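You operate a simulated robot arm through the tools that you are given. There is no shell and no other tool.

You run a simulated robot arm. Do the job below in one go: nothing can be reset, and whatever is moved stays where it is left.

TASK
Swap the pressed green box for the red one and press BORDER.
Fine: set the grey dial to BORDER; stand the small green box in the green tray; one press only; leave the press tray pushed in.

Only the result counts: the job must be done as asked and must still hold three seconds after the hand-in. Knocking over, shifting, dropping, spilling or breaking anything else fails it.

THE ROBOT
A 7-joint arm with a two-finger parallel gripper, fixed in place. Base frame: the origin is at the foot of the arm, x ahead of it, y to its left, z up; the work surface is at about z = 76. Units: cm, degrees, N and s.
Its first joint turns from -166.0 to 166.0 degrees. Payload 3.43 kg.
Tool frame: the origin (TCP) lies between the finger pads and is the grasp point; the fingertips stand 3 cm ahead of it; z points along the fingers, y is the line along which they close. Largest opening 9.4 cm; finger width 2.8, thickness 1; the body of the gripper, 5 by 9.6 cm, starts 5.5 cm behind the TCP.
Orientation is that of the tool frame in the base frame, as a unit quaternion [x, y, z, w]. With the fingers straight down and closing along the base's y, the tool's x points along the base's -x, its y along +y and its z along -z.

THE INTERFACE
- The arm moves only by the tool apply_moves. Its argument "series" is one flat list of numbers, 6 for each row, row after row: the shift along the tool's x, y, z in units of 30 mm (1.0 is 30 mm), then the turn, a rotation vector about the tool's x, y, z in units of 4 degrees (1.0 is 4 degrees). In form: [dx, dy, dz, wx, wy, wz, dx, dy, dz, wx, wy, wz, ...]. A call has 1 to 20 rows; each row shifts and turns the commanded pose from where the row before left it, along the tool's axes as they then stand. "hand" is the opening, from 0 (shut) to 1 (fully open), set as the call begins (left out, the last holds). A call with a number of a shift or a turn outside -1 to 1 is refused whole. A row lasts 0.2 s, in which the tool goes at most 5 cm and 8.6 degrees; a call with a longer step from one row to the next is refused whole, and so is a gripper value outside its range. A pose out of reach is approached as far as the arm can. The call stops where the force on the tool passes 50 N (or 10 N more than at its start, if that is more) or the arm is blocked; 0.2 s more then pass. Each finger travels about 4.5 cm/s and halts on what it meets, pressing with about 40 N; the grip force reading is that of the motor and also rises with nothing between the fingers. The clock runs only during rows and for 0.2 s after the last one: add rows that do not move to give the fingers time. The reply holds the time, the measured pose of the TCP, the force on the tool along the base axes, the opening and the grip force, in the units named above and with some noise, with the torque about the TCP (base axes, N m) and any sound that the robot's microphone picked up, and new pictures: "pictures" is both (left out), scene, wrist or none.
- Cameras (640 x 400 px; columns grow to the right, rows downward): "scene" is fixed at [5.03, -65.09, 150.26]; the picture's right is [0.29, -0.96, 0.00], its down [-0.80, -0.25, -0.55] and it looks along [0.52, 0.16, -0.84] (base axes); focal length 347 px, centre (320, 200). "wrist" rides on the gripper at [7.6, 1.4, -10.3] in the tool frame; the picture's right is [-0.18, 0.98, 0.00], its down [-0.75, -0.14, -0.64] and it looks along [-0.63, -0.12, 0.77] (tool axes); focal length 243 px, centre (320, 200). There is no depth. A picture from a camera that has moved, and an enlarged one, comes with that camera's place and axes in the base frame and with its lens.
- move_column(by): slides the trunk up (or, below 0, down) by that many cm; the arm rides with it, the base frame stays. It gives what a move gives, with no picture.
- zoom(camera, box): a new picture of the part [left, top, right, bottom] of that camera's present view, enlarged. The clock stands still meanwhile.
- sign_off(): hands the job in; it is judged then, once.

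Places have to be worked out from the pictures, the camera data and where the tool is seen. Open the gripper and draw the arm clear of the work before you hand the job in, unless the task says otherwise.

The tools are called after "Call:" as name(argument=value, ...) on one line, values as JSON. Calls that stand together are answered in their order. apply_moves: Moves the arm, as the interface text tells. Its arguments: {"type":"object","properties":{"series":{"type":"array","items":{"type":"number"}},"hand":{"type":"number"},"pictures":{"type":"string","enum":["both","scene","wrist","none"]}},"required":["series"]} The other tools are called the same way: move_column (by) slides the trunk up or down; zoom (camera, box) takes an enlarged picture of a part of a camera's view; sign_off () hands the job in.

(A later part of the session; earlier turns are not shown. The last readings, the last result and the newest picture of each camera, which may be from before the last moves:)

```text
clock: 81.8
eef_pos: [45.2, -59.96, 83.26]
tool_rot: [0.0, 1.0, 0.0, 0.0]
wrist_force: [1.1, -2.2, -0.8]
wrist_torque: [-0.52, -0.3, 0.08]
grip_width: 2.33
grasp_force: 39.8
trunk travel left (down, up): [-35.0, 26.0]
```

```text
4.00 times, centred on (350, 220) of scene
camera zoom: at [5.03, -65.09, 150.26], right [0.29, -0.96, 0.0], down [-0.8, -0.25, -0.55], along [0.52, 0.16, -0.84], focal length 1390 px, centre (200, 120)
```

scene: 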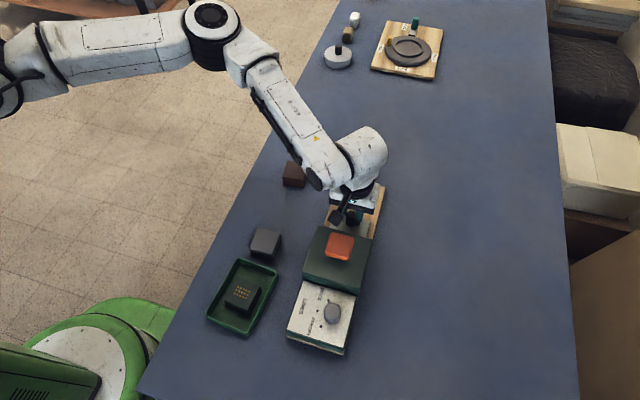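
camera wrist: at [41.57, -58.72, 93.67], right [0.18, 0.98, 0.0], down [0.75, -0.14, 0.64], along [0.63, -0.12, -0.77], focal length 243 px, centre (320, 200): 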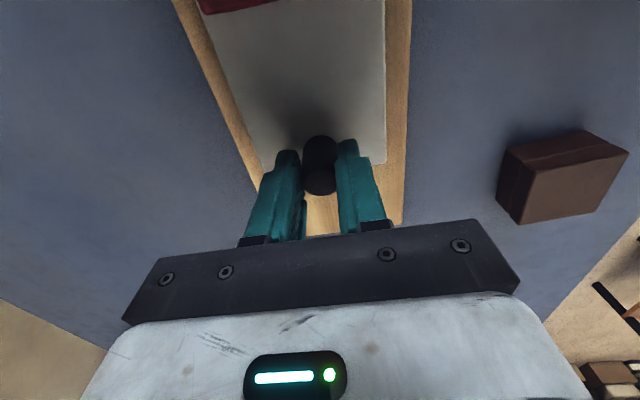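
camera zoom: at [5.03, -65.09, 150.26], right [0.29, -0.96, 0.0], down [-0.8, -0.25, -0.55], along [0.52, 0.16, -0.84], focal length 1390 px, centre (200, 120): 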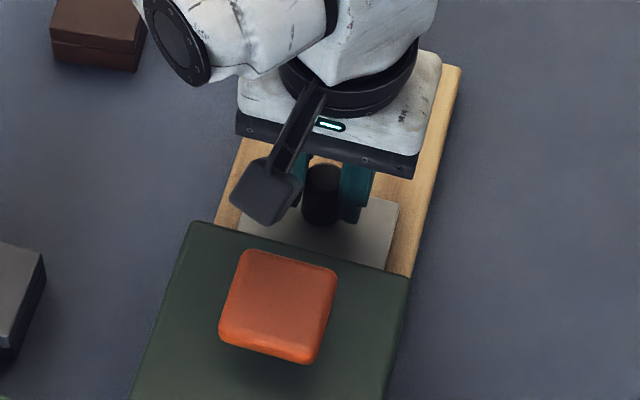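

No resistance at 45.2. I continue stepping in.

Call:
apply_moves(series=[0.04, 0, 0, 0, 0, 0, 0, 0, 0, 0, 0, 0], pictures="none")

Call:
apply_moves(series=[0.04, 0, 0, 0, 0, 0, 0, 0, 0, 0, 0, 0], pictures="none")

```text
clock: 82.4
eef_pos: [45.07, -59.94, 83.3]
tool_rot: [-0.001, 1.0, 0.001, 0.0]
wrist_force: [5.8, 2.4, -0.7]
wrist_torque: [-0.46, 0.44, -0.04]
grip_width: 2.33
grasp_force: 40.5
trunk travel left (down, up): [-35.0, 26.0]
```

```text
clock: 83.0
eef_pos: [45.17, -59.99, 83.36]
tool_rot: [0.0, 1.0, 0.002, 0.0]
wrist_force: [12.5, 3.3, 0.5]
wrist_torque: [-0.66, 0.43, 0.06]
grip_width: 2.34
grasp_force: 39.3
trunk travel left (down, up): [-35.0, 26.0]
```

The tray is at its inner stop at x of about 45.1 (12 N). I nudge a little further to bring the press back the roughly 2 mm it crept earlier.

Call:
apply_moves(series=[0.04, 0, 0, 0, 0, 0, 0, 0, 0, 0, 0, 0], pictures="none")

Call:
apply_moves(series=[0.04, 0, 0, 0, 0, 0, 0, 0, 0, 0, 0, 0], pictures="scene")

Call:
zoom(camera="scene", box=[300, 170, 400, 270])

```text
clock: 83.6
eef_pos: [44.95, -60.03, 83.29]
tool_rot: [-0.001, 1.0, 0.0, 0.001]
wrist_force: [16.5, 4.1, 0.9]
wrist_torque: [-0.37, -0.02, -0.06]
grip_width: 2.31
grasp_force: 39.9
trunk travel left (down, up): [-35.0, 26.0]
```

```text
clock: 84.2
eef_pos: [44.71, -60.1, 83.33]
tool_rot: [0.001, 1.0, 0.0, 0.0]
wrist_force: [15.4, 5.7, 0.4]
wrist_torque: [-0.35, -0.1, -0.03]
grip_width: 2.31
grasp_force: 40.1
trunk travel left (down, up): [-35.0, 26.0]
```

scene: 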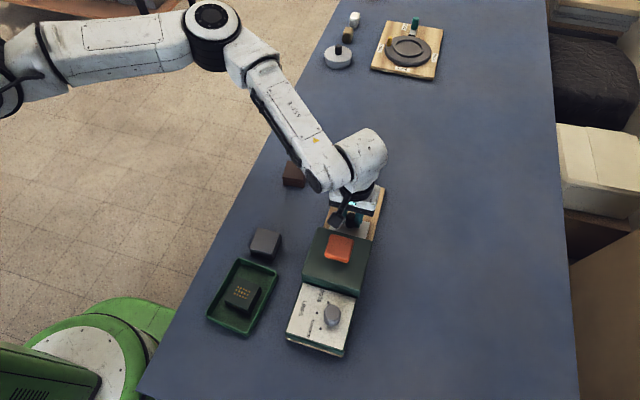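

```text
4.00 times, centred on (350, 220) of scene
camera zoom: at [5.03, -65.09, 150.26], right [0.29, -0.96, 0.0], down [-0.8, -0.25, -0.55], along [0.52, 0.16, -0.84], focal length 1390 px, centre (200, 120)
```

zoom: 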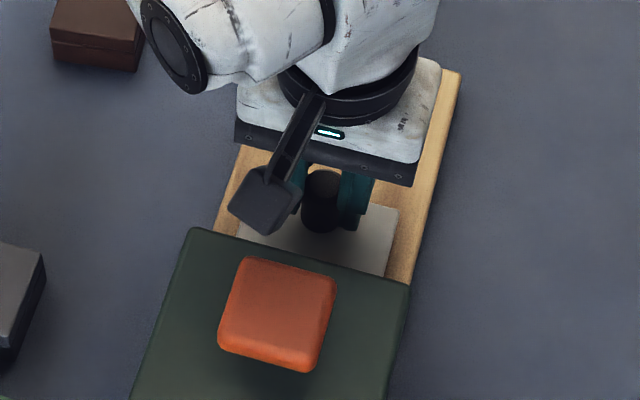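

The press is back at its original pose to within about 1 mm. I unload, open and check the dial, which looks a little different.

Call:
apply_moves(series=[0, 0, 0, 0, 0, 0, 0, 0, 0, 0, 0, 0, 0, 0, 0, 0, 0, 0, 0, 0, 0, 0, 0, 0], hand=0.7, pictures="none")

Call:
apply_moves(series=[0, 0, -0.4, 0, 0, 0, 0, 0, -0.8, 0, 0, 0, 0, 0, -0.9, 0, 0, 0, 0, 0, -0.9, 0, 0, 0, 0, 0, -0.9, 0, 0, 0, 0, 0, 0, 0, 0, 0])

Call:
zoom(camera="scene", box=[280, 270, 370, 360])

Call:
zoom(camera="scene", box=[300, 170, 400, 270])

```text
clock: 85.2
eef_pos: [44.55, -60.1, 83.33]
tool_rot: [0.0, 1.0, 0.0, 0.0]
wrist_force: [0.9, 1.2, 0.4]
wrist_torque: [0.01, 0.01, 0.0]
grip_width: 6.57
grasp_force: 0.1
trunk travel left (down, up): [-35.0, 26.0]
```

```text
clock: 86.6
eef_pos: [44.42, -60.01, 95.02]
tool_rot: [0.0, 1.0, 0.001, 0.001]
wrist_force: [-0.6, 0.1, -0.1]
wrist_torque: [0.02, -0.02, -0.01]
grip_width: 6.59
grasp_force: 0.1
trunk travel left (down, up): [-35.0, 26.0]
camera wrist: at [36.95, -58.62, 105.33], right [0.18, 0.98, 0.0], down [0.75, -0.14, 0.64], along [0.63, -0.12, -0.77], focal length 243 px, centre (320, 200)
```

scene: 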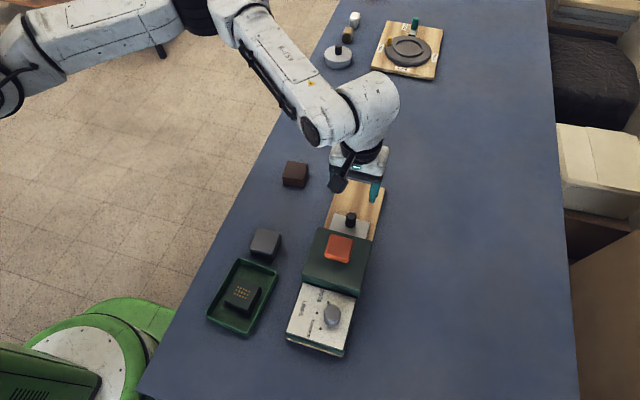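
wrist: 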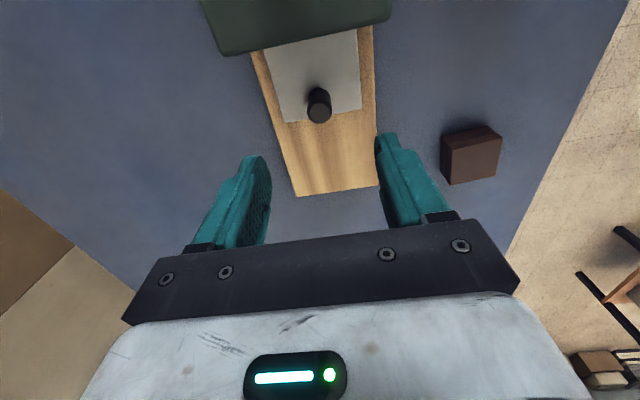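

```text
4.44 times, centred on (325, 315) of scene
camera zoom: at [5.03, -65.09, 150.26], right [0.29, -0.96, 0.0], down [-0.8, -0.25, -0.55], along [0.52, 0.16, -0.84], focal length 1544 px, centre (298, -311)
```

zoom: 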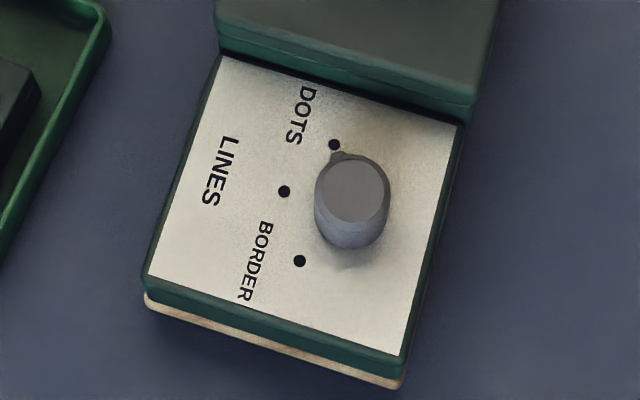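

```text
4.00 times, centred on (350, 220) of scene
camera zoom: at [5.03, -65.09, 150.26], right [0.29, -0.96, 0.0], down [-0.8, -0.25, -0.55], along [0.52, 0.16, -0.84], focal length 1390 px, centre (200, 120)
```

zoom: 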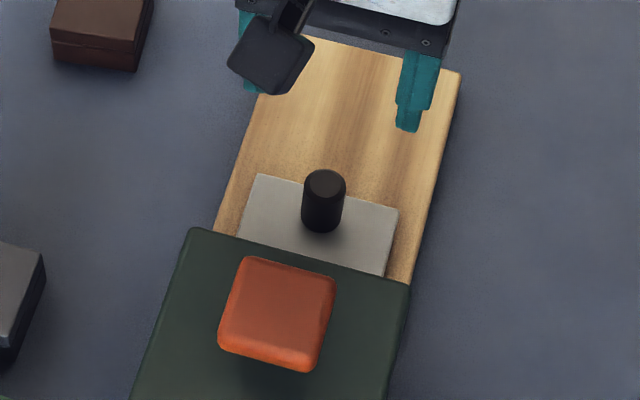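

The tray is fully in and the press is within about 2 mm of its start. The dial still points to DOTS. I move above the dial (about x = 22, y = -61), staying clear of the button.

Call:
apply_moves(series=[0, 0, -0.9, 0, 0, 0, 0.9, 0, -0.3, 0, 0, 0, 0.9, 0, 0, 0, 0, 0, 0.9, 0, 0, 0, 0, 0, 0.9, 0, 0, 0, 0, 0, 0.9, 0, 0, 0, 0, 0, 0.9, 0, 0, 0, 0, 0, 0.9, -0.1, 0, 0, 0, 0, 0.9, -0.1, 0, 0, 0, 0, 0.3, 0, 0, 0, 0, 0, 0, 0, 0, 0, 0, 0])

Call:
zoom(camera="wrist", box=[220, 20, 420, 200])

```text
clock: 89.0
eef_pos: [22.07, -60.54, 98.81]
tool_rot: [0.0, 1.0, 0.0, 0.0]
wrist_force: [0.5, -1.0, -1.0]
wrist_torque: [0.04, 0.01, 0.05]
grip_width: 6.59
grasp_force: 0.0
trunk travel left (down, up): [-35.0, 26.0]
camera wrist: at [14.63, -59.31, 109.17], right [0.18, 0.98, 0.0], down [0.75, -0.14, 0.64], along [0.63, -0.12, -0.77], focal length 243 px, centre (320, 200)
```

scene: 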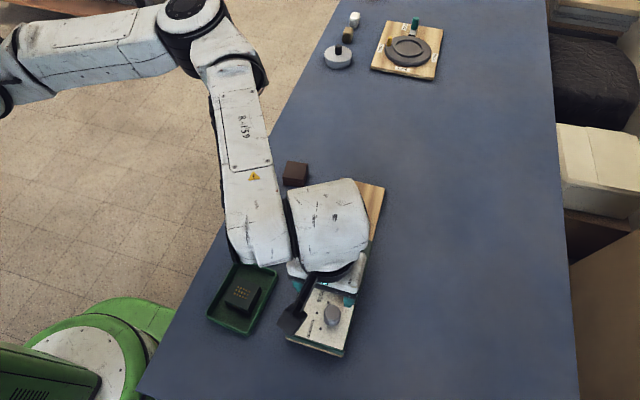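
wrist: 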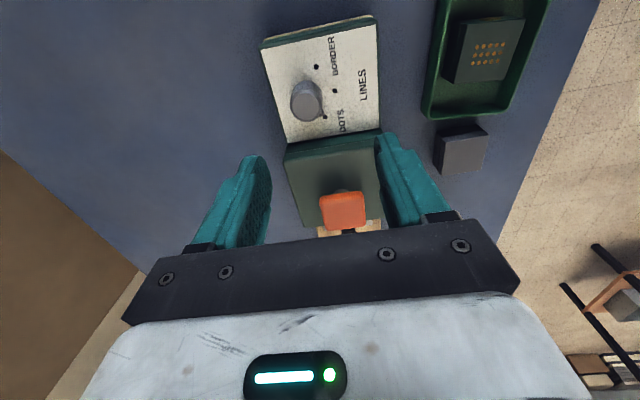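

```text
2.22 times, centred on (320, 110) of wrist
camera zoom: at [14.63, -59.31, 109.17], right [0.18, 0.98, 0.0], down [0.75, -0.14, 0.64], along [0.63, -0.12, -0.77], focal length 539 px, centre (320, 400)
```

zoom: 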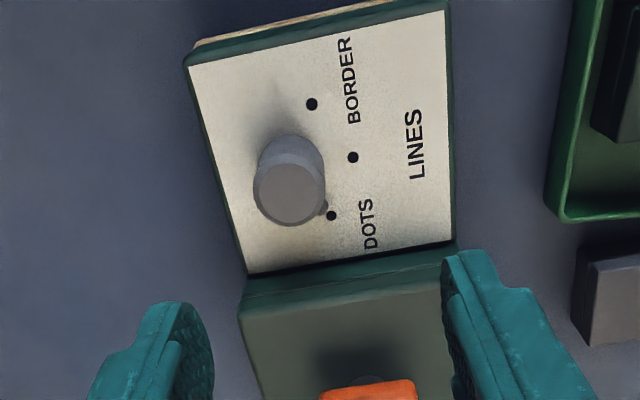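

The dial axis works out near (22.2, -62.1), its top at z of about 85.3 and the panel at about 82.8. The marks sit at roughly 29° (DOTS), 90° (LINES) and 151° (BORDER), so a turn of about +122° is needed. I lower for a closer look.

Call:
apply_moves(series=[-0.04, -0.53, 0.8, 0, 0, 0, 0, 0, 0.9, 0, 0, 0, 0, 0, 0.7, 0, 0, 0, 0, 0, 0, 0, 0, 0])

Call:
zoom(camera="wrist", box=[220, 20, 420, 200])

Call:
zoom(camera="scene", box=[280, 270, 370, 360])

```text
clock: 90.0
eef_pos: [21.97, -62.15, 91.54]
tool_rot: [0.0, 1.0, 0.001, 0.0]
wrist_force: [-0.1, 1.3, 0.2]
wrist_torque: [-0.03, -0.02, 0.0]
grip_width: 6.59
grasp_force: 0.0
trunk travel left (down, up): [-35.0, 26.0]
camera wrist: at [14.58, -60.94, 101.89], right [0.18, 0.98, 0.0], down [0.75, -0.14, 0.64], along [0.63, -0.12, -0.77], focal length 243 px, centre (320, 200)
```

scene: 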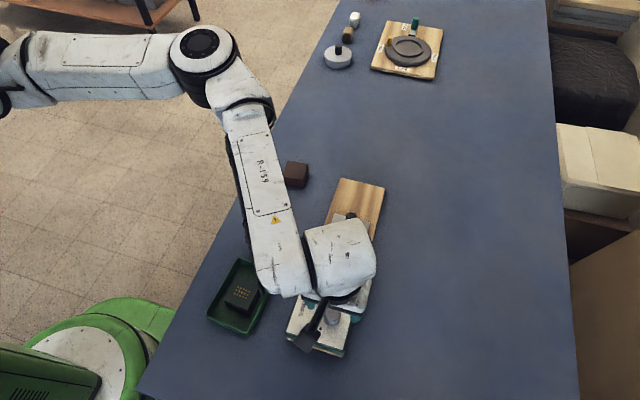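
wrist: 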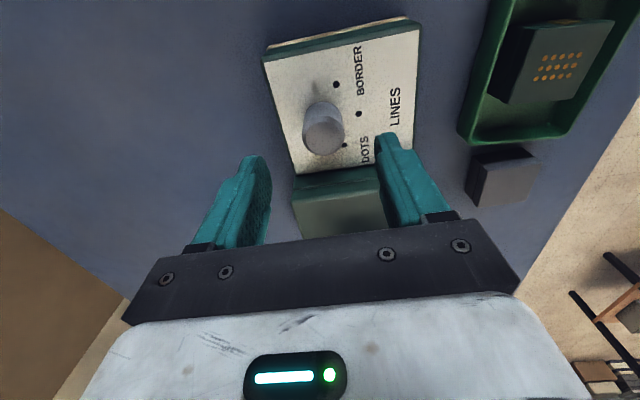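

```text
2.22 times, centred on (320, 110) of wrist
camera zoom: at [14.58, -60.94, 101.89], right [0.18, 0.98, 0.0], down [0.75, -0.14, 0.64], along [0.63, -0.12, -0.77], focal length 539 px, centre (320, 400)
```

zoom: 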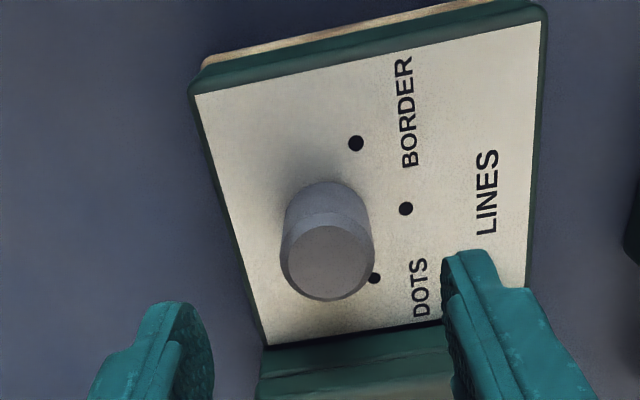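

```text
4.44 times, centred on (325, 315) of scene
camera zoom: at [5.03, -65.09, 150.26], right [0.29, -0.96, 0.0], down [-0.8, -0.25, -0.55], along [0.52, 0.16, -0.84], focal length 1544 px, centre (298, -311)
```

zoom: 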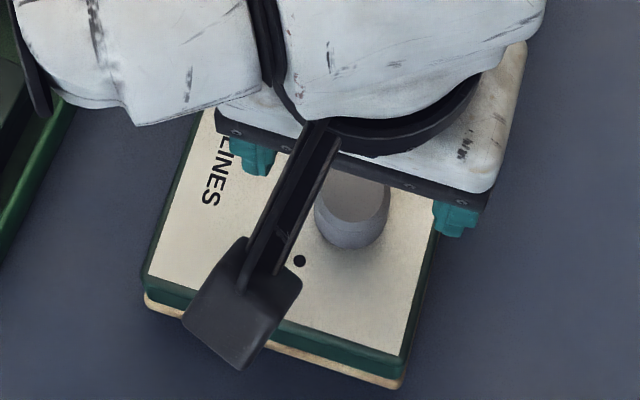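

Dial centre refined to about (22.2, -62.12). Before gripping it, I test in free air whether the wrist can reach yaw +108°.

Call:
apply_moves(series=[-0.06, 0.01, 0, 0, 0, -1, 0, 0, 0, 0, 0, -1, 0, 0, 0, 0, 0, -1, 0, 0, 0, 0, 0, -1, 0, 0, 0, 0, 0, -1, 0, 0, 0, 0, 0, -1, 0, 0, 0, 0, 0, -1, 0, 0, 0, 0, 0, -1, 0, 0, 0, 0, 0, -1, 0, 0, 0, 0, 0, -1, 0, 0, 0, 0, 0, -1, 0, 0, 0, 0, 0, -1, 0, 0, 0, 0, 0, -1, 0, 0, 0, 0, 0, -1, 0, 0, 0, 0, 0, -1, 0, 0, 0, 0, 0, -1, 0, 0, 0, 0, 0, -1, 0, 0, 0, 0, 0, -1, 0, 0, 0, 0, 0, -1, 0, 0, 0, 0, 0, -1], pictures="none")

Call:
apply_moves(series=[0, 0, 0, 0, 0, -1, 0, 0, 0, 0, 0, -1, 0, 0, 0, 0, 0, -1, 0, 0, 0, 0, 0, -1, 0, 0, 0, 0, 0, -1, 0, 0, 0, 0, 0, -1, 0, 0, 0, 0, 0, -1, 0, 0, 0, 0, 0, 0])

Call:
zoom(camera="wrist", box=[220, 20, 420, 200])

```text
clock: 94.2
eef_pos: [22.45, -62.19, 91.44]
tool_rot: [-0.644, 0.765, 0.0, 0.0]
wrist_force: [0.0, 0.0, 0.4]
wrist_torque: [-0.01, -0.02, -0.03]
grip_width: 6.59
grasp_force: 0.1
trunk travel left (down, up): [-35.0, 26.0]
```

```text
clock: 96.0
eef_pos: [22.38, -62.25, 91.54]
tool_rot: [0.809, -0.587, 0.0, 0.0]
wrist_force: [0.1, 0.0, 0.0]
wrist_torque: [0.02, -0.02, -0.02]
grip_width: 6.59
grasp_force: 0.0
trunk travel left (down, up): [-35.0, 26.0]
camera wrist: at [23.57, -70.04, 101.85], right [-0.99, -0.13, 0.0], down [-0.1, 0.76, 0.64], along [-0.08, 0.64, -0.77], focal length 243 px, centre (320, 200)
```

scene: 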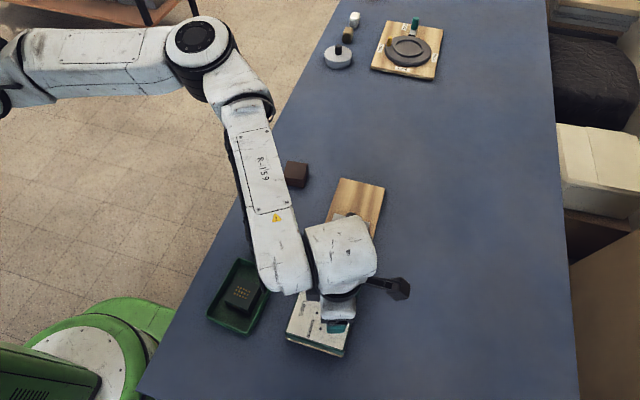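
wrist: 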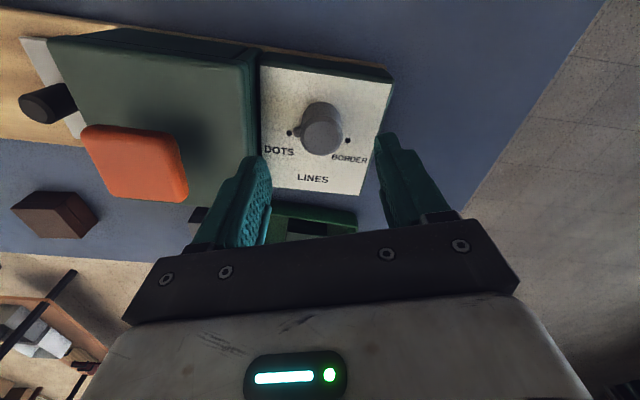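

```text
2.22 times, centred on (320, 110) of wrist
camera zoom: at [23.57, -70.04, 101.85], right [-0.99, -0.13, 0.0], down [-0.1, 0.76, 0.64], along [-0.08, 0.64, -0.77], focal length 539 px, centre (320, 400)
```

zoom: 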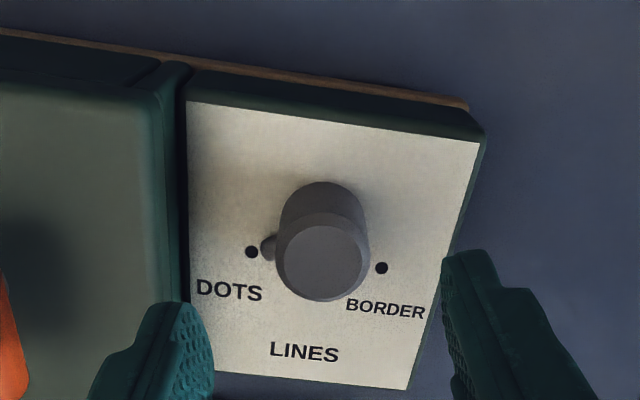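

The wrist reached +108° cleanly. Combining both views, the dial axis is about (-0.07, +0.27) cm from my present axis. I correct that and turn back to yaw -16° for the grip.

Call:
apply_moves(series=[-0.093, -0.006, 0, 0, 0, 1, 0, 0, 0, 0, 0, 1, 0, 0, 0, 0, 0, 1, 0, 0, 0, 0, 0, 1, 0, 0, 0, 0, 0, 1, 0, 0, 0, 0, 0, 1, 0, 0, 0, 0, 0, 1, 0, 0, 0, 0, 0, 1, 0, 0, 0, 0, 0, 1, 0, 0, 0, 0, 0, 1, 0, 0, 0, 0, 0, 1, 0, 0, 0, 0, 0, 1, 0, 0, 0, 0, 0, 1, 0, 0, 0, 0, 0, 1, 0, 0, 0, 0, 0, 1, 0, 0, 0, 0, 0, 1, 0, 0, 0, 0, 0, 1, 0, 0, 0, 0, 0, 1, 0, 0, 0, 0, 0, 1, 0, 0, 0, 0, 0, 1], pictures="none")

Call:
apply_moves(series=[0, 0, 0, 0, 0, 1, 0, 0, 0, 0, 0, 1, 0, 0, 0, 0, 0, 1, 0, 0, 0, 0, 0, 1, 0, 0, 0, 0, 0, 1, 0, 0, 0, 0, 0, 1, 0, 0, 0, 0, 0, 1, 0, 0, 0, 0, 0, 1, 0, 0, 0, 0, 0, 1, 0, 0, 0, 0, 0, 1, 0, 0, 0, 0, 0, 1, 0, 0, 0, 0, 0, 0])

Call:
zoom(camera="wrist", box=[220, 20, 420, 200])

```text
clock: 100.2
eef_pos: [22.39, -61.91, 91.48]
tool_rot: [-0.24, 0.971, 0.0, 0.0]
wrist_force: [-0.1, 0.1, 0.0]
wrist_torque: [0.01, 0.0, 0.01]
grip_width: 6.56
grasp_force: 0.0
trunk travel left (down, up): [-35.0, 26.0]
```

```text
clock: 102.8
eef_pos: [22.42, -62.07, 91.49]
tool_rot: [0.139, 0.99, 0.0, 0.0]
wrist_force: [-0.1, -0.1, -0.2]
wrist_torque: [-0.06, 0.01, 0.0]
grip_width: 6.58
grasp_force: 0.1
trunk travel left (down, up): [-35.0, 26.0]
camera wrist: at [15.66, -58.64, 101.84], right [0.45, 0.89, 0.0], down [0.69, -0.34, 0.64], along [0.57, -0.29, -0.77], focal length 243 px, centre (320, 200)
```

scene: 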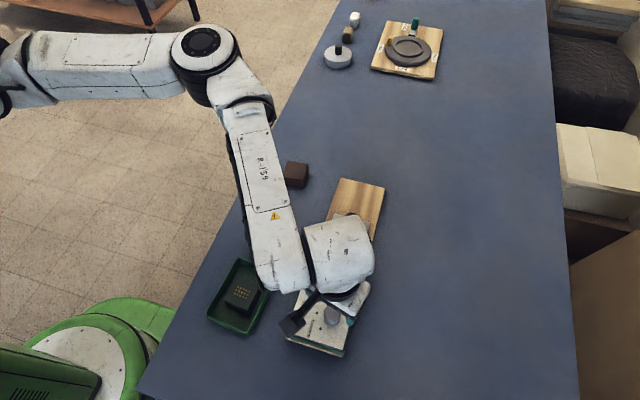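
wrist: 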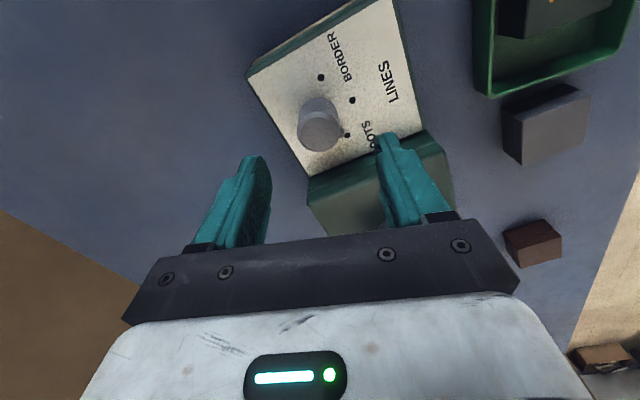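

```text
2.22 times, centred on (320, 110) of wrist
camera zoom: at [15.66, -58.64, 101.84], right [0.45, 0.89, 0.0], down [0.69, -0.34, 0.64], along [0.57, -0.29, -0.77], focal length 539 px, centre (320, 400)
```

zoom: 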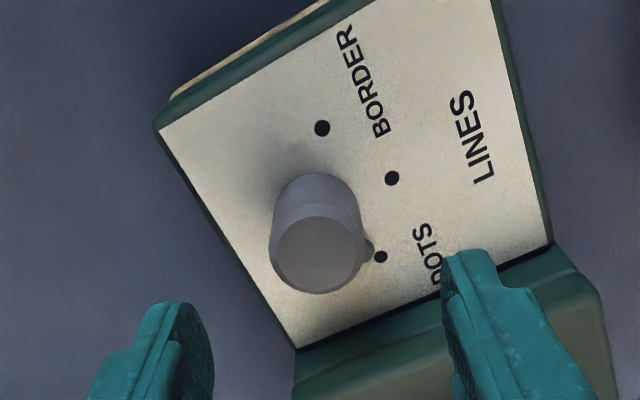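

The axis is now centred, but the pointer nub would foul the finger at this yaw. I turn back to yaw 0, where the nub is clear, descend to z of about 86.6 and check.

Call:
apply_moves(series=[0, 0, 0, 0, 0, -1, 0, 0, 0, 0, 0, -1, 0, 0, 0, 0, 0, -1, 0, 0, 0, 0, 0, -1, 0, 0, 0.5, 0, 0, 0, 0, 0, 0.5, 0, 0, 0, 0, 0, 0.4, 0, 0, 0, 0, 0, 0.2, 0, 0, 0, 0, 0, 0, 0, 0, 0])

Call:
zoom(camera="wrist", box=[220, 60, 420, 240])

```text
clock: 104.8
eef_pos: [22.33, -62.07, 86.59]
tool_rot: [0.0, 1.0, 0.0, 0.0]
wrist_force: [0.0, -0.1, 1.2]
wrist_torque: [0.0, 0.01, -0.02]
grip_width: 6.55
grasp_force: 0.0
trunk travel left (down, up): [-35.0, 26.0]
camera wrist: at [14.83, -60.74, 96.97], right [0.18, 0.98, 0.0], down [0.75, -0.14, 0.64], along [0.63, -0.12, -0.77], focal length 243 px, centre (320, 200)
```

scene: 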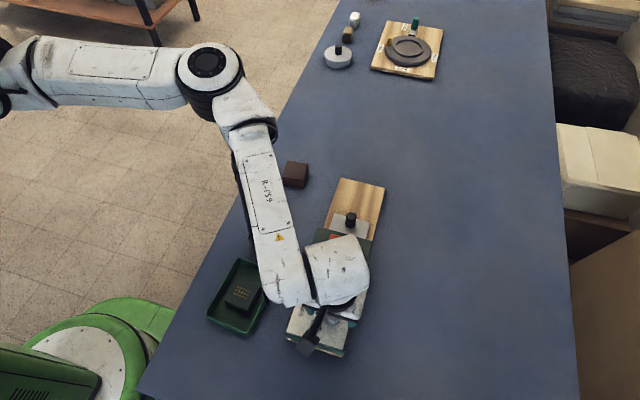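
wrist: 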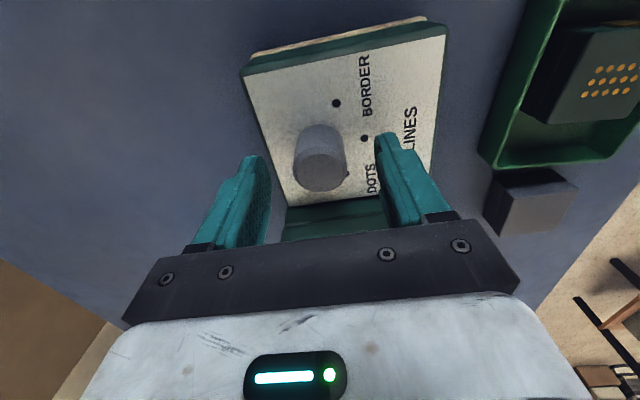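

```text
2.22 times, centred on (320, 150) of wrist
camera zoom: at [14.83, -60.74, 96.97], right [0.18, 0.98, 0.0], down [0.75, -0.14, 0.64], along [0.63, -0.12, -0.77], focal length 539 px, centre (320, 311)
```

zoom: 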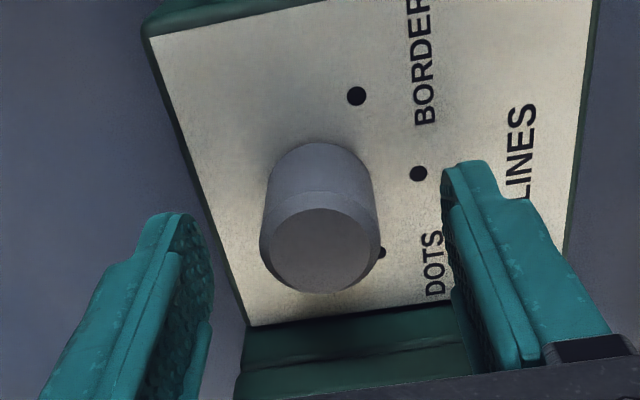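

The dial top projects right on the tool axis. I close on it and check the side force.

Call:
apply_moves(series=[0, 0, 0, 0, 0, 0, 0, 0, 0, 0, 0, 0, 0, 0, 0, 0, 0, 0, 0, 0, 0, 0, 0, 0], hand=0.2)

Call:
zoom(camera="wrist", box=[220, 60, 420, 240])

```text
clock: 105.8
eef_pos: [22.35, -62.04, 86.58]
tool_rot: [0.0, 1.0, 0.0, 0.0]
wrist_force: [0.2, 0.4, -0.6]
wrist_torque: [-0.02, 0.01, -0.01]
grip_width: 3.14
grasp_force: 39.7
trunk travel left (down, up): [-35.0, 26.0]
camera wrist: at [14.84, -60.74, 96.99], right [0.18, 0.98, 0.0], down [0.75, -0.14, 0.64], along [0.63, -0.12, -0.77], focal length 243 px, centre (320, 200)
```

scene: 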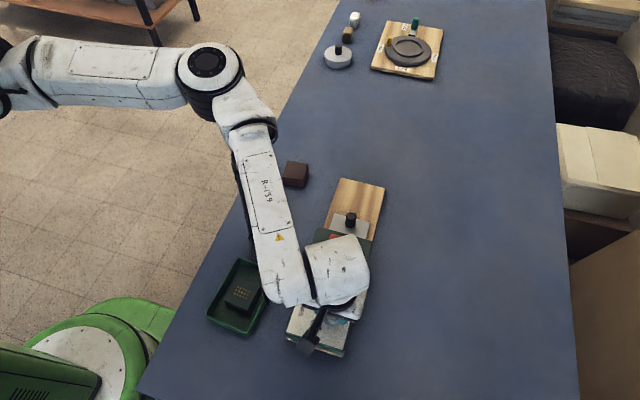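
wrist: 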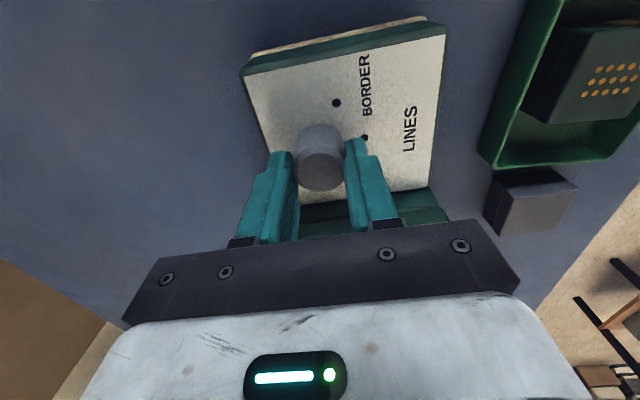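

```text
2.22 times, centred on (320, 150) of wrist
camera zoom: at [14.84, -60.74, 96.99], right [0.18, 0.98, 0.0], down [0.75, -0.14, 0.64], along [0.63, -0.12, -0.77], focal length 539 px, centre (320, 311)
```

zoom: 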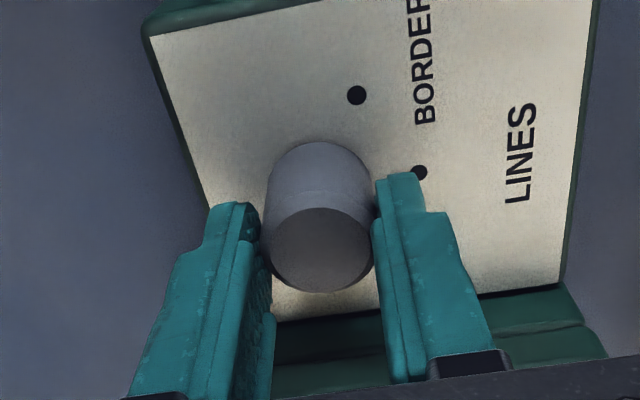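

Gripped at 3.14 cm with no side force. I turn the dial the first 40° toward LINES and check the loads.

Call:
apply_moves(series=[0, 0, 0, 0, 0, -0.5, 0, 0, 0, 0, 0, -0.5, 0, 0, 0, 0, 0, -0.7, 0, 0, 0, 0, 0, -0.7, 0, 0, 0, 0, 0, -0.7, 0, 0, 0, 0, 0, -0.7, 0, 0, 0, 0, 0, -0.7, 0, 0, 0, 0, 0, -0.7, 0, 0, 0, 0, 0, -0.7, 0, 0, 0, 0, 0, -0.7, 0, 0, 0, 0, 0, -0.7, 0, 0, 0, 0, 0, -0.7, 0, 0, 0, 0, 0, -0.7, 0, 0, 0, 0, 0, -0.6, 0, 0, 0, 0, 0, 0])

Call:
zoom(camera="wrist", box=[220, 60, 420, 240])

```text
clock: 109.0
eef_pos: [22.31, -61.92, 86.63]
tool_rot: [-0.319, 0.948, 0.002, -0.001]
wrist_force: [-5.1, -0.6, 0.4]
wrist_torque: [0.06, 0.11, -0.01]
grip_width: 3.14
grasp_force: 40.1
trunk travel left (down, up): [-35.0, 26.0]
camera wrist: at [15.53, -65.6, 96.99], right [-0.45, 0.89, 0.0], down [0.69, 0.34, 0.64], along [0.57, 0.29, -0.77], focal length 243 px, centre (320, 200)
```

scene: 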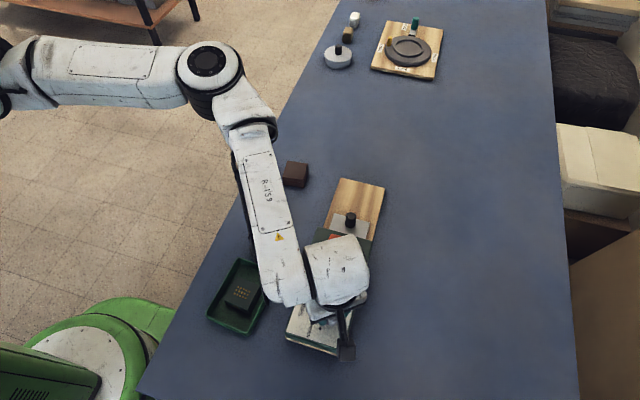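
wrist: 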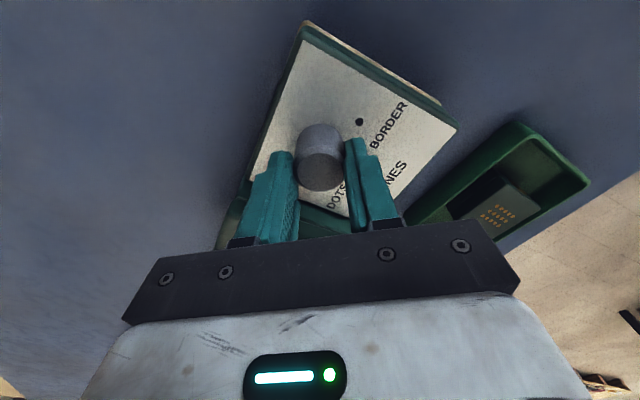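

```text
2.22 times, centred on (320, 150) of wrist
camera zoom: at [15.53, -65.6, 96.99], right [-0.45, 0.89, 0.0], down [0.69, 0.34, 0.64], along [0.57, 0.29, -0.77], focal length 539 px, centre (320, 311)
```

zoom: 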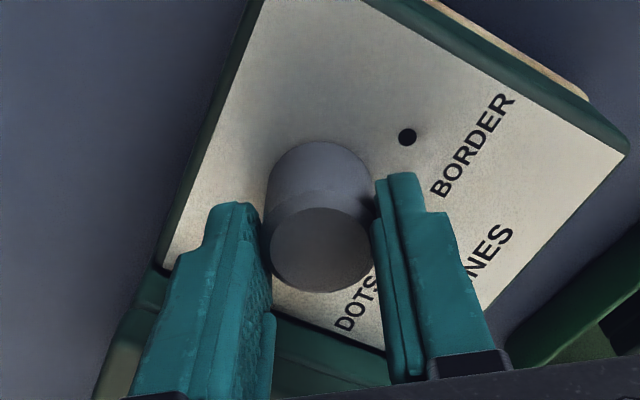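

Loads are small (5 N) and the dial turns with the fingers. I continue another 42°.

Call:
apply_moves(series=[0, 0, 0, 0, 0, -0.75, 0, 0, 0, 0, 0, -0.75, 0, 0, 0, 0, 0, -0.75, 0, 0, 0, 0, 0, -0.75, 0, 0, 0, 0, 0, -0.75, 0, 0, 0, 0, 0, -0.75, 0, 0, 0, 0, 0, -0.75, 0, 0, 0, 0, 0, -0.75, 0, 0, 0, 0, 0, -0.75, 0, 0, 0, 0, 0, -0.75, 0, 0, 0, 0, 0, -0.75, 0, 0, 0, 0, 0, -0.75, 0, 0, 0, 0, 0, -0.75, 0, 0, 0, 0, 0, -0.75, 0, 0, 0, 0, 0, 0])

Call:
zoom(camera="wrist", box=[220, 60, 420, 240])

Call:
zoom(camera="scene", box=[280, 270, 370, 360])

```text
clock: 112.2
eef_pos: [22.32, -62.08, 86.68]
tool_rot: [-0.638, 0.77, -0.001, 0.0]
wrist_force: [-0.6, 0.4, -0.2]
wrist_torque: [0.27, 0.01, 0.01]
grip_width: 3.14
grasp_force: 40.0
trunk travel left (down, up): [-35.0, 26.0]
camera wrist: at [19.65, -69.34, 97.0], right [-0.93, 0.36, 0.0], down [0.28, 0.71, 0.64], along [0.23, 0.6, -0.77], focal length 243 px, centre (320, 200)
```

scene: 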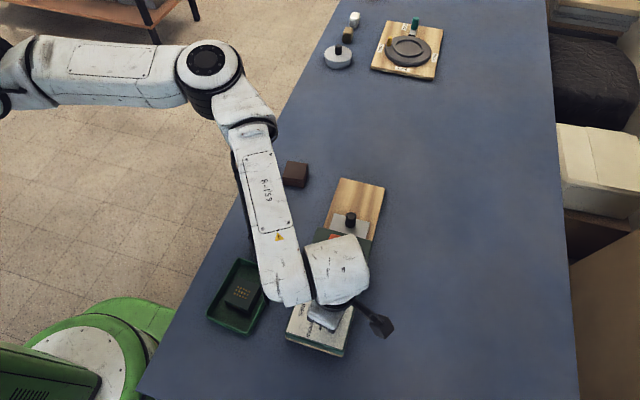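
wrist: 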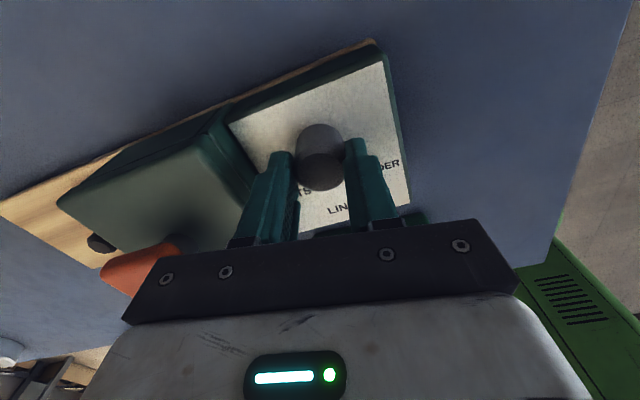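

```text
2.22 times, centred on (320, 150) of wrist
camera zoom: at [19.65, -69.34, 97.0], right [-0.93, 0.36, 0.0], down [0.28, 0.71, 0.64], along [0.23, 0.6, -0.77], focal length 539 px, centre (320, 311)
```

zoom: 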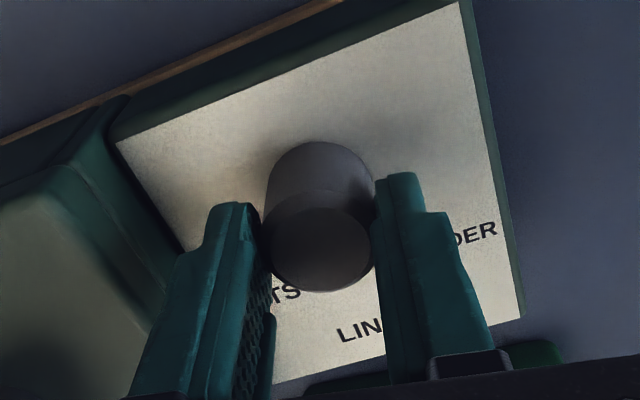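

```text
4.44 times, centred on (325, 315) of scene
camera zoom: at [5.03, -65.09, 150.26], right [0.29, -0.96, 0.0], down [-0.8, -0.25, -0.55], along [0.52, 0.16, -0.84], focal length 1544 px, centre (298, -311)
```

zoom: 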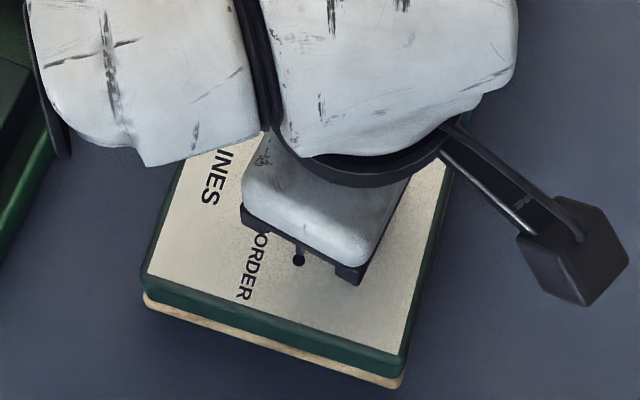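

Yaw is 79° and all is smooth. I turn 30° more, then the final bit.

Call:
apply_moves(series=[0, 0, 0, 0, 0, -0.75, 0, 0, 0, 0, 0, -0.75, 0, 0, 0, 0, 0, -0.75, 0, 0, 0, 0, 0, -0.75, 0, 0, 0, 0, 0, -0.75, 0, 0, 0, 0, 0, -0.75, 0, 0, 0, 0, 0, -0.75, 0, 0, 0, 0, 0, -0.75, 0, 0, 0, 0, 0, -0.75, 0, 0, 0, 0, 0, -0.75, 0, 0, 0, 0, 0, 0], pictures="none")

Call:
apply_moves(series=[0, 0, 0, 0, 0, -0.6, 0, 0, 0, 0, 0, -0.6, 0, 0, 0, 0, 0, -0.6, 0, 0, 0, 0, 0, -0.6, 0, 0, 0, 0, 0, -0.6, 0, 0, 0, 0, 0, 0])

Call:
zoom(camera="wrist", box=[220, 60, 420, 240])

```text
clock: 114.6
eef_pos: [22.25, -61.87, 86.61]
tool_rot: [0.815, -0.579, 0.0, 0.001]
wrist_force: [1.4, -3.1, 3.8]
wrist_torque: [-0.06, -0.07, 0.02]
grip_width: 3.12
grasp_force: 39.5
trunk travel left (down, up): [-35.0, 26.0]
```

```text
clock: 116.0
eef_pos: [22.35, -61.88, 86.68]
tool_rot: [0.871, -0.491, -0.001, -0.001]
wrist_force: [-1.0, -4.3, -0.2]
wrist_torque: [-0.13, -0.08, -0.7]
grip_width: 3.15
grasp_force: 39.6
trunk travel left (down, up): [-35.0, 26.0]
camera wrist: at [25.16, -69.3, 97.0], right [-0.94, -0.35, 0.0], down [-0.27, 0.72, 0.64], along [-0.23, 0.6, -0.77], focal length 243 px, centre (320, 200)
```

scene: 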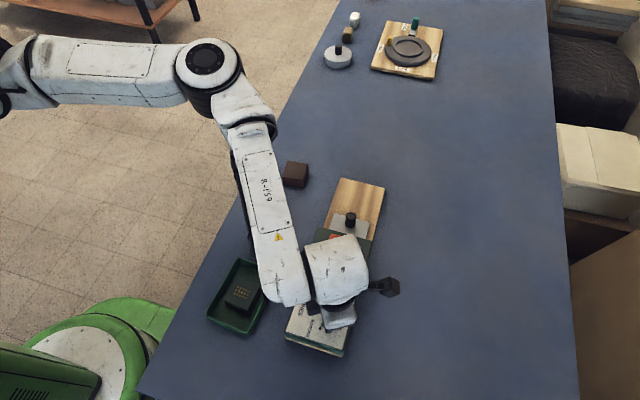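
wrist: 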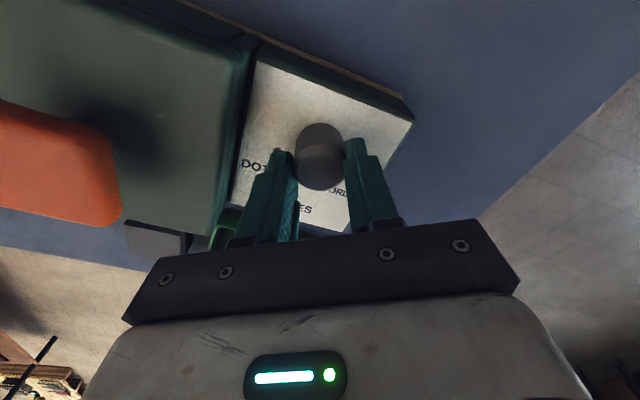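

```text
2.22 times, centred on (320, 150) of wrist
camera zoom: at [25.16, -69.3, 97.0], right [-0.94, -0.35, 0.0], down [-0.27, 0.72, 0.64], along [-0.23, 0.6, -0.77], focal length 539 px, centre (320, 311)
```

zoom: 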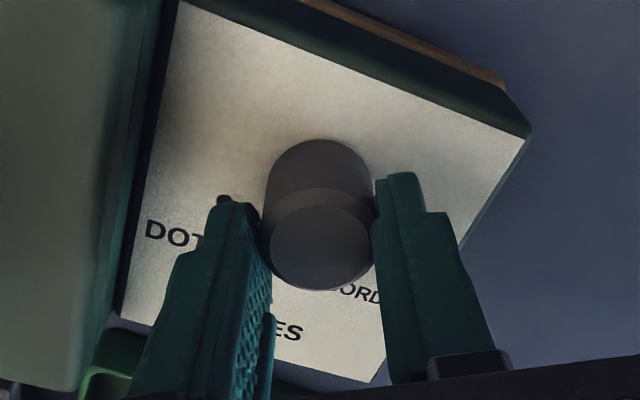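

Yaw is 121° with a resisting torque of 0.7 N m, so the dial seems to have reached its end at BORDER. I release, rise and inspect the pointer.

Call:
apply_moves(series=[0, 0, 0, 0, 0, 0, 0, 0, 0, 0, 0, 0, 0, 0, 0, 0, 0, 0, 0, 0, 0, 0, 0, 0], hand=0.7, pictures="none")

Call:
apply_moves(series=[0, 0, -0.4, 0, 0, 0, 0, 0, -0.6, 0, 0, 0, 0, 0, -0.6, 0, 0, 0, 0, 0, 0, 0, 0, 0])

Call:
zoom(camera="wrist", box=[220, 20, 420, 200])

Call:
zoom(camera="scene", box=[280, 270, 370, 360])

```text
clock: 117.0
eef_pos: [22.3, -62.04, 86.76]
tool_rot: [0.871, -0.491, 0.0, 0.0]
wrist_force: [-0.9, -0.8, 0.6]
wrist_torque: [0.03, -0.02, 0.0]
grip_width: 6.55
grasp_force: 0.0
trunk travel left (down, up): [-35.0, 26.0]
```

```text
clock: 118.0
eef_pos: [22.34, -61.97, 91.45]
tool_rot: [0.871, -0.492, 0.0, 0.0]
wrist_force: [-0.5, 0.4, 0.2]
wrist_torque: [0.0, -0.01, -0.01]
grip_width: 6.58
grasp_force: 0.1
trunk travel left (down, up): [-35.0, 26.0]
camera wrist: at [25.11, -69.33, 101.83], right [-0.94, -0.35, 0.0], down [-0.27, 0.72, 0.64], along [-0.23, 0.6, -0.77], focal length 243 px, centre (320, 200)
```

scene: 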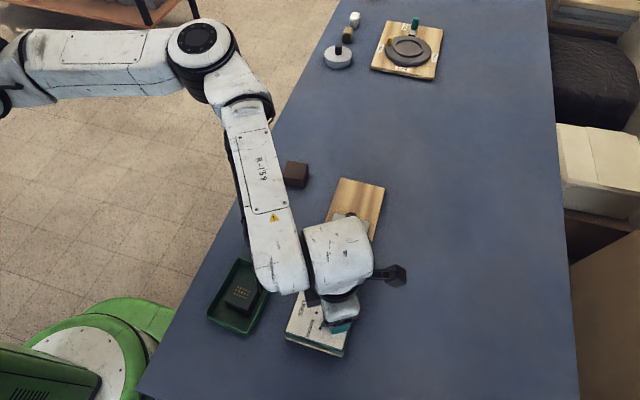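
wrist: 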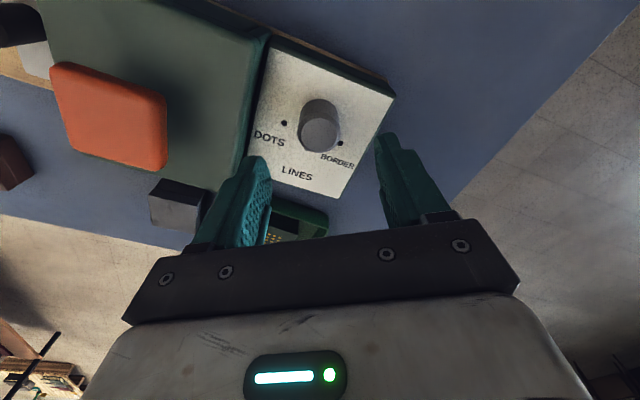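

```text
2.22 times, centred on (320, 110) of wrist
camera zoom: at [25.11, -69.33, 101.83], right [-0.94, -0.35, 0.0], down [-0.27, 0.72, 0.64], along [-0.23, 0.6, -0.77], focal length 539 px, centre (320, 400)
```

zoom: 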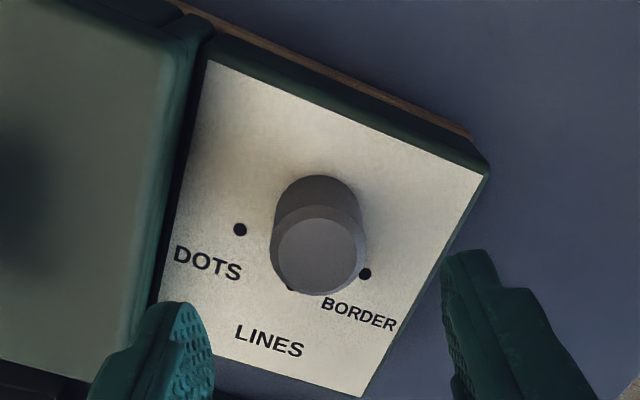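

```text
4.44 times, centred on (325, 315) of scene
camera zoom: at [5.03, -65.09, 150.26], right [0.29, -0.96, 0.0], down [-0.8, -0.25, -0.55], along [0.52, 0.16, -0.84], focal length 1544 px, centre (298, -311)
```

zoom: 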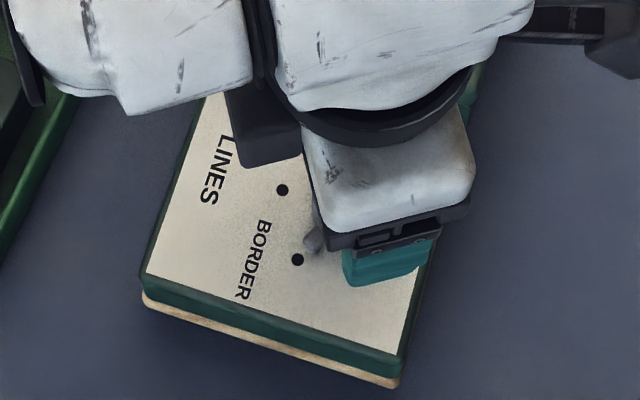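

The nub appears next to the BORDER dot. I rise and rotate back to yaw 0 to get a clear view.

Call:
apply_moves(series=[0, 0, -0.9, 0, 0, 1, 0, 0, -0.9, 0, 0, 1, 0, 0, 0, 0, 0, 1, 0, 0, 0, 0, 0, 1, 0, 0, 0, 0, 0, 1, 0, 0, 0, 0, 0, 1, 0, 0, 0, 0, 0, 1, 0, 0, 0, 0, 0, 1, 0, 0, 0, 0, 0, 1, 0, 0, 0, 0, 0, 1, 0, 0, 0, 0, 0, 1, 0, 0, 0, 0, 0, 1, 0, 0, 0, 0, 0, 1, 0, 0, 0, 0, 0, 1, 0, 0, 0, 0, 0, 1, 0, 0, 0, 0, 0, 1, 0, 0, 0, 0, 0, 1, 0, 0, 0, 0, 0, 1, 0, 0, 0, 0, 0, 1, 0, 0, 0, 0, 0, 1], pictures="none")

Call:
apply_moves(series=[0, 0, 0, 0, 0, 1, 0, 0, 0, 0, 0, 1, 0, 0, 0, 0, 0, 1, 0, 0, 0, 0, 0, 1, 0, 0, 0, 0, 0, 1, 0, 0, 0, 0, 0, 1, 0, 0, 0, 0, 0, 1, 0, 0, 0, 0, 0, 1, 0, 0, 0, 0, 0, 1, 0, 0, 0, 0, 0, 1, 0, 0, 0, 0, 0, 0.3, -0.9, 0.1, 0, 0, 0, 0, -0.9, 0.1, 0, 0, 0, 0, -0.9, 0.1, 0, 0, 0, 0, -0.9, 0.1, 0, 0, 0, 0, -0.3, 0.1, 0, 0, 0, 0, 0, 0, 0, 0, 0, 0])

Call:
zoom(camera="scene", box=[280, 270, 370, 360])

Call:
zoom(camera="wrist", box=[200, 0, 440, 200])

```text
clock: 122.2
eef_pos: [22.39, -61.91, 96.94]
tool_rot: [-0.352, 0.936, 0.0, 0.0]
wrist_force: [-0.5, 0.4, 0.1]
wrist_torque: [-0.03, 0.01, 0.02]
grip_width: 6.57
grasp_force: 0.1
trunk travel left (down, up): [-35.0, 26.0]
```

```text
clock: 125.8
eef_pos: [34.31, -60.46, 96.79]
tool_rot: [0.001, 1.0, 0.0, -0.001]
wrist_force: [-0.2, -0.2, 0.7]
wrist_torque: [0.01, 0.03, -0.02]
grip_width: 6.59
grasp_force: 0.0
trunk travel left (down, up): [-35.0, 26.0]
camera wrist: at [26.72, -59.15, 107.17], right [0.18, 0.98, 0.0], down [0.75, -0.14, 0.64], along [0.63, -0.12, -0.77], focal length 243 px, centre (320, 200)
```

scene: 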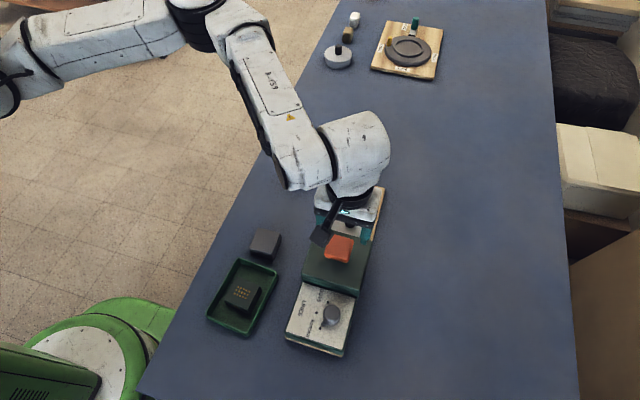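
wrist: 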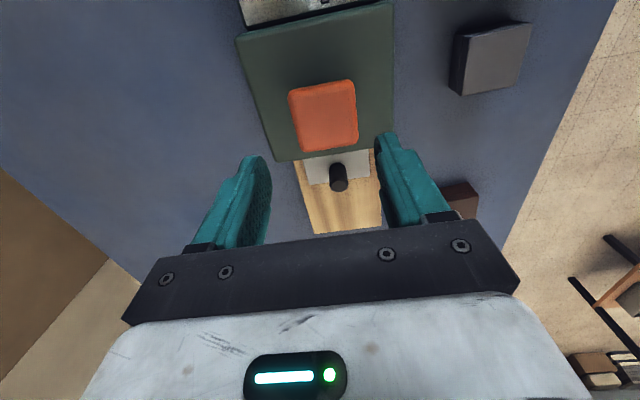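

```text
4.44 times, centred on (325, 315) of scene
camera zoom: at [5.03, -65.09, 150.26], right [0.29, -0.96, 0.0], down [-0.8, -0.25, -0.55], along [0.52, 0.16, -0.84], focal length 1544 px, centre (298, -311)
```

zoom: 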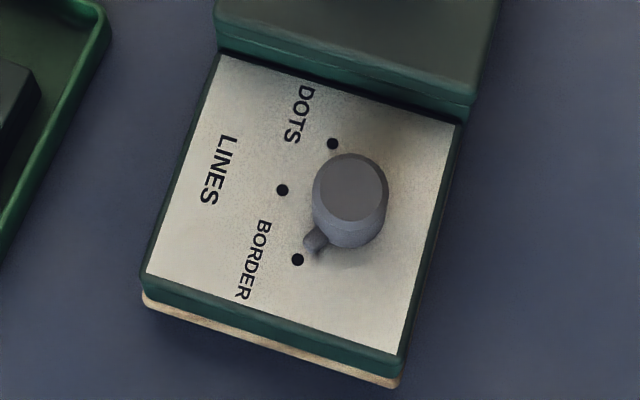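

```text
2.00 times, centred on (320, 100) of wrist
camera zoom: at [26.72, -59.15, 107.17], right [0.18, 0.98, 0.0], down [0.75, -0.14, 0.64], along [0.63, -0.12, -0.77], focal length 485 px, centre (320, 400)
```

zoom: 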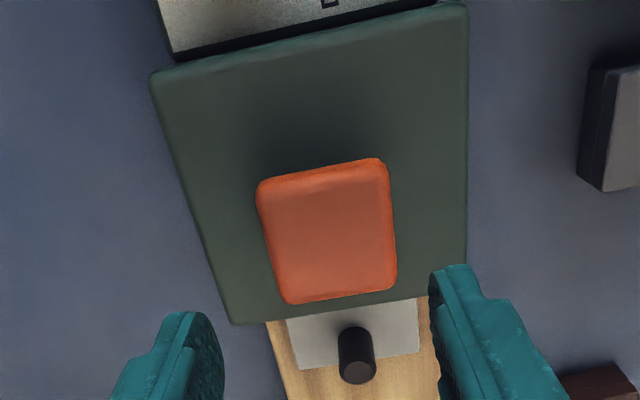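

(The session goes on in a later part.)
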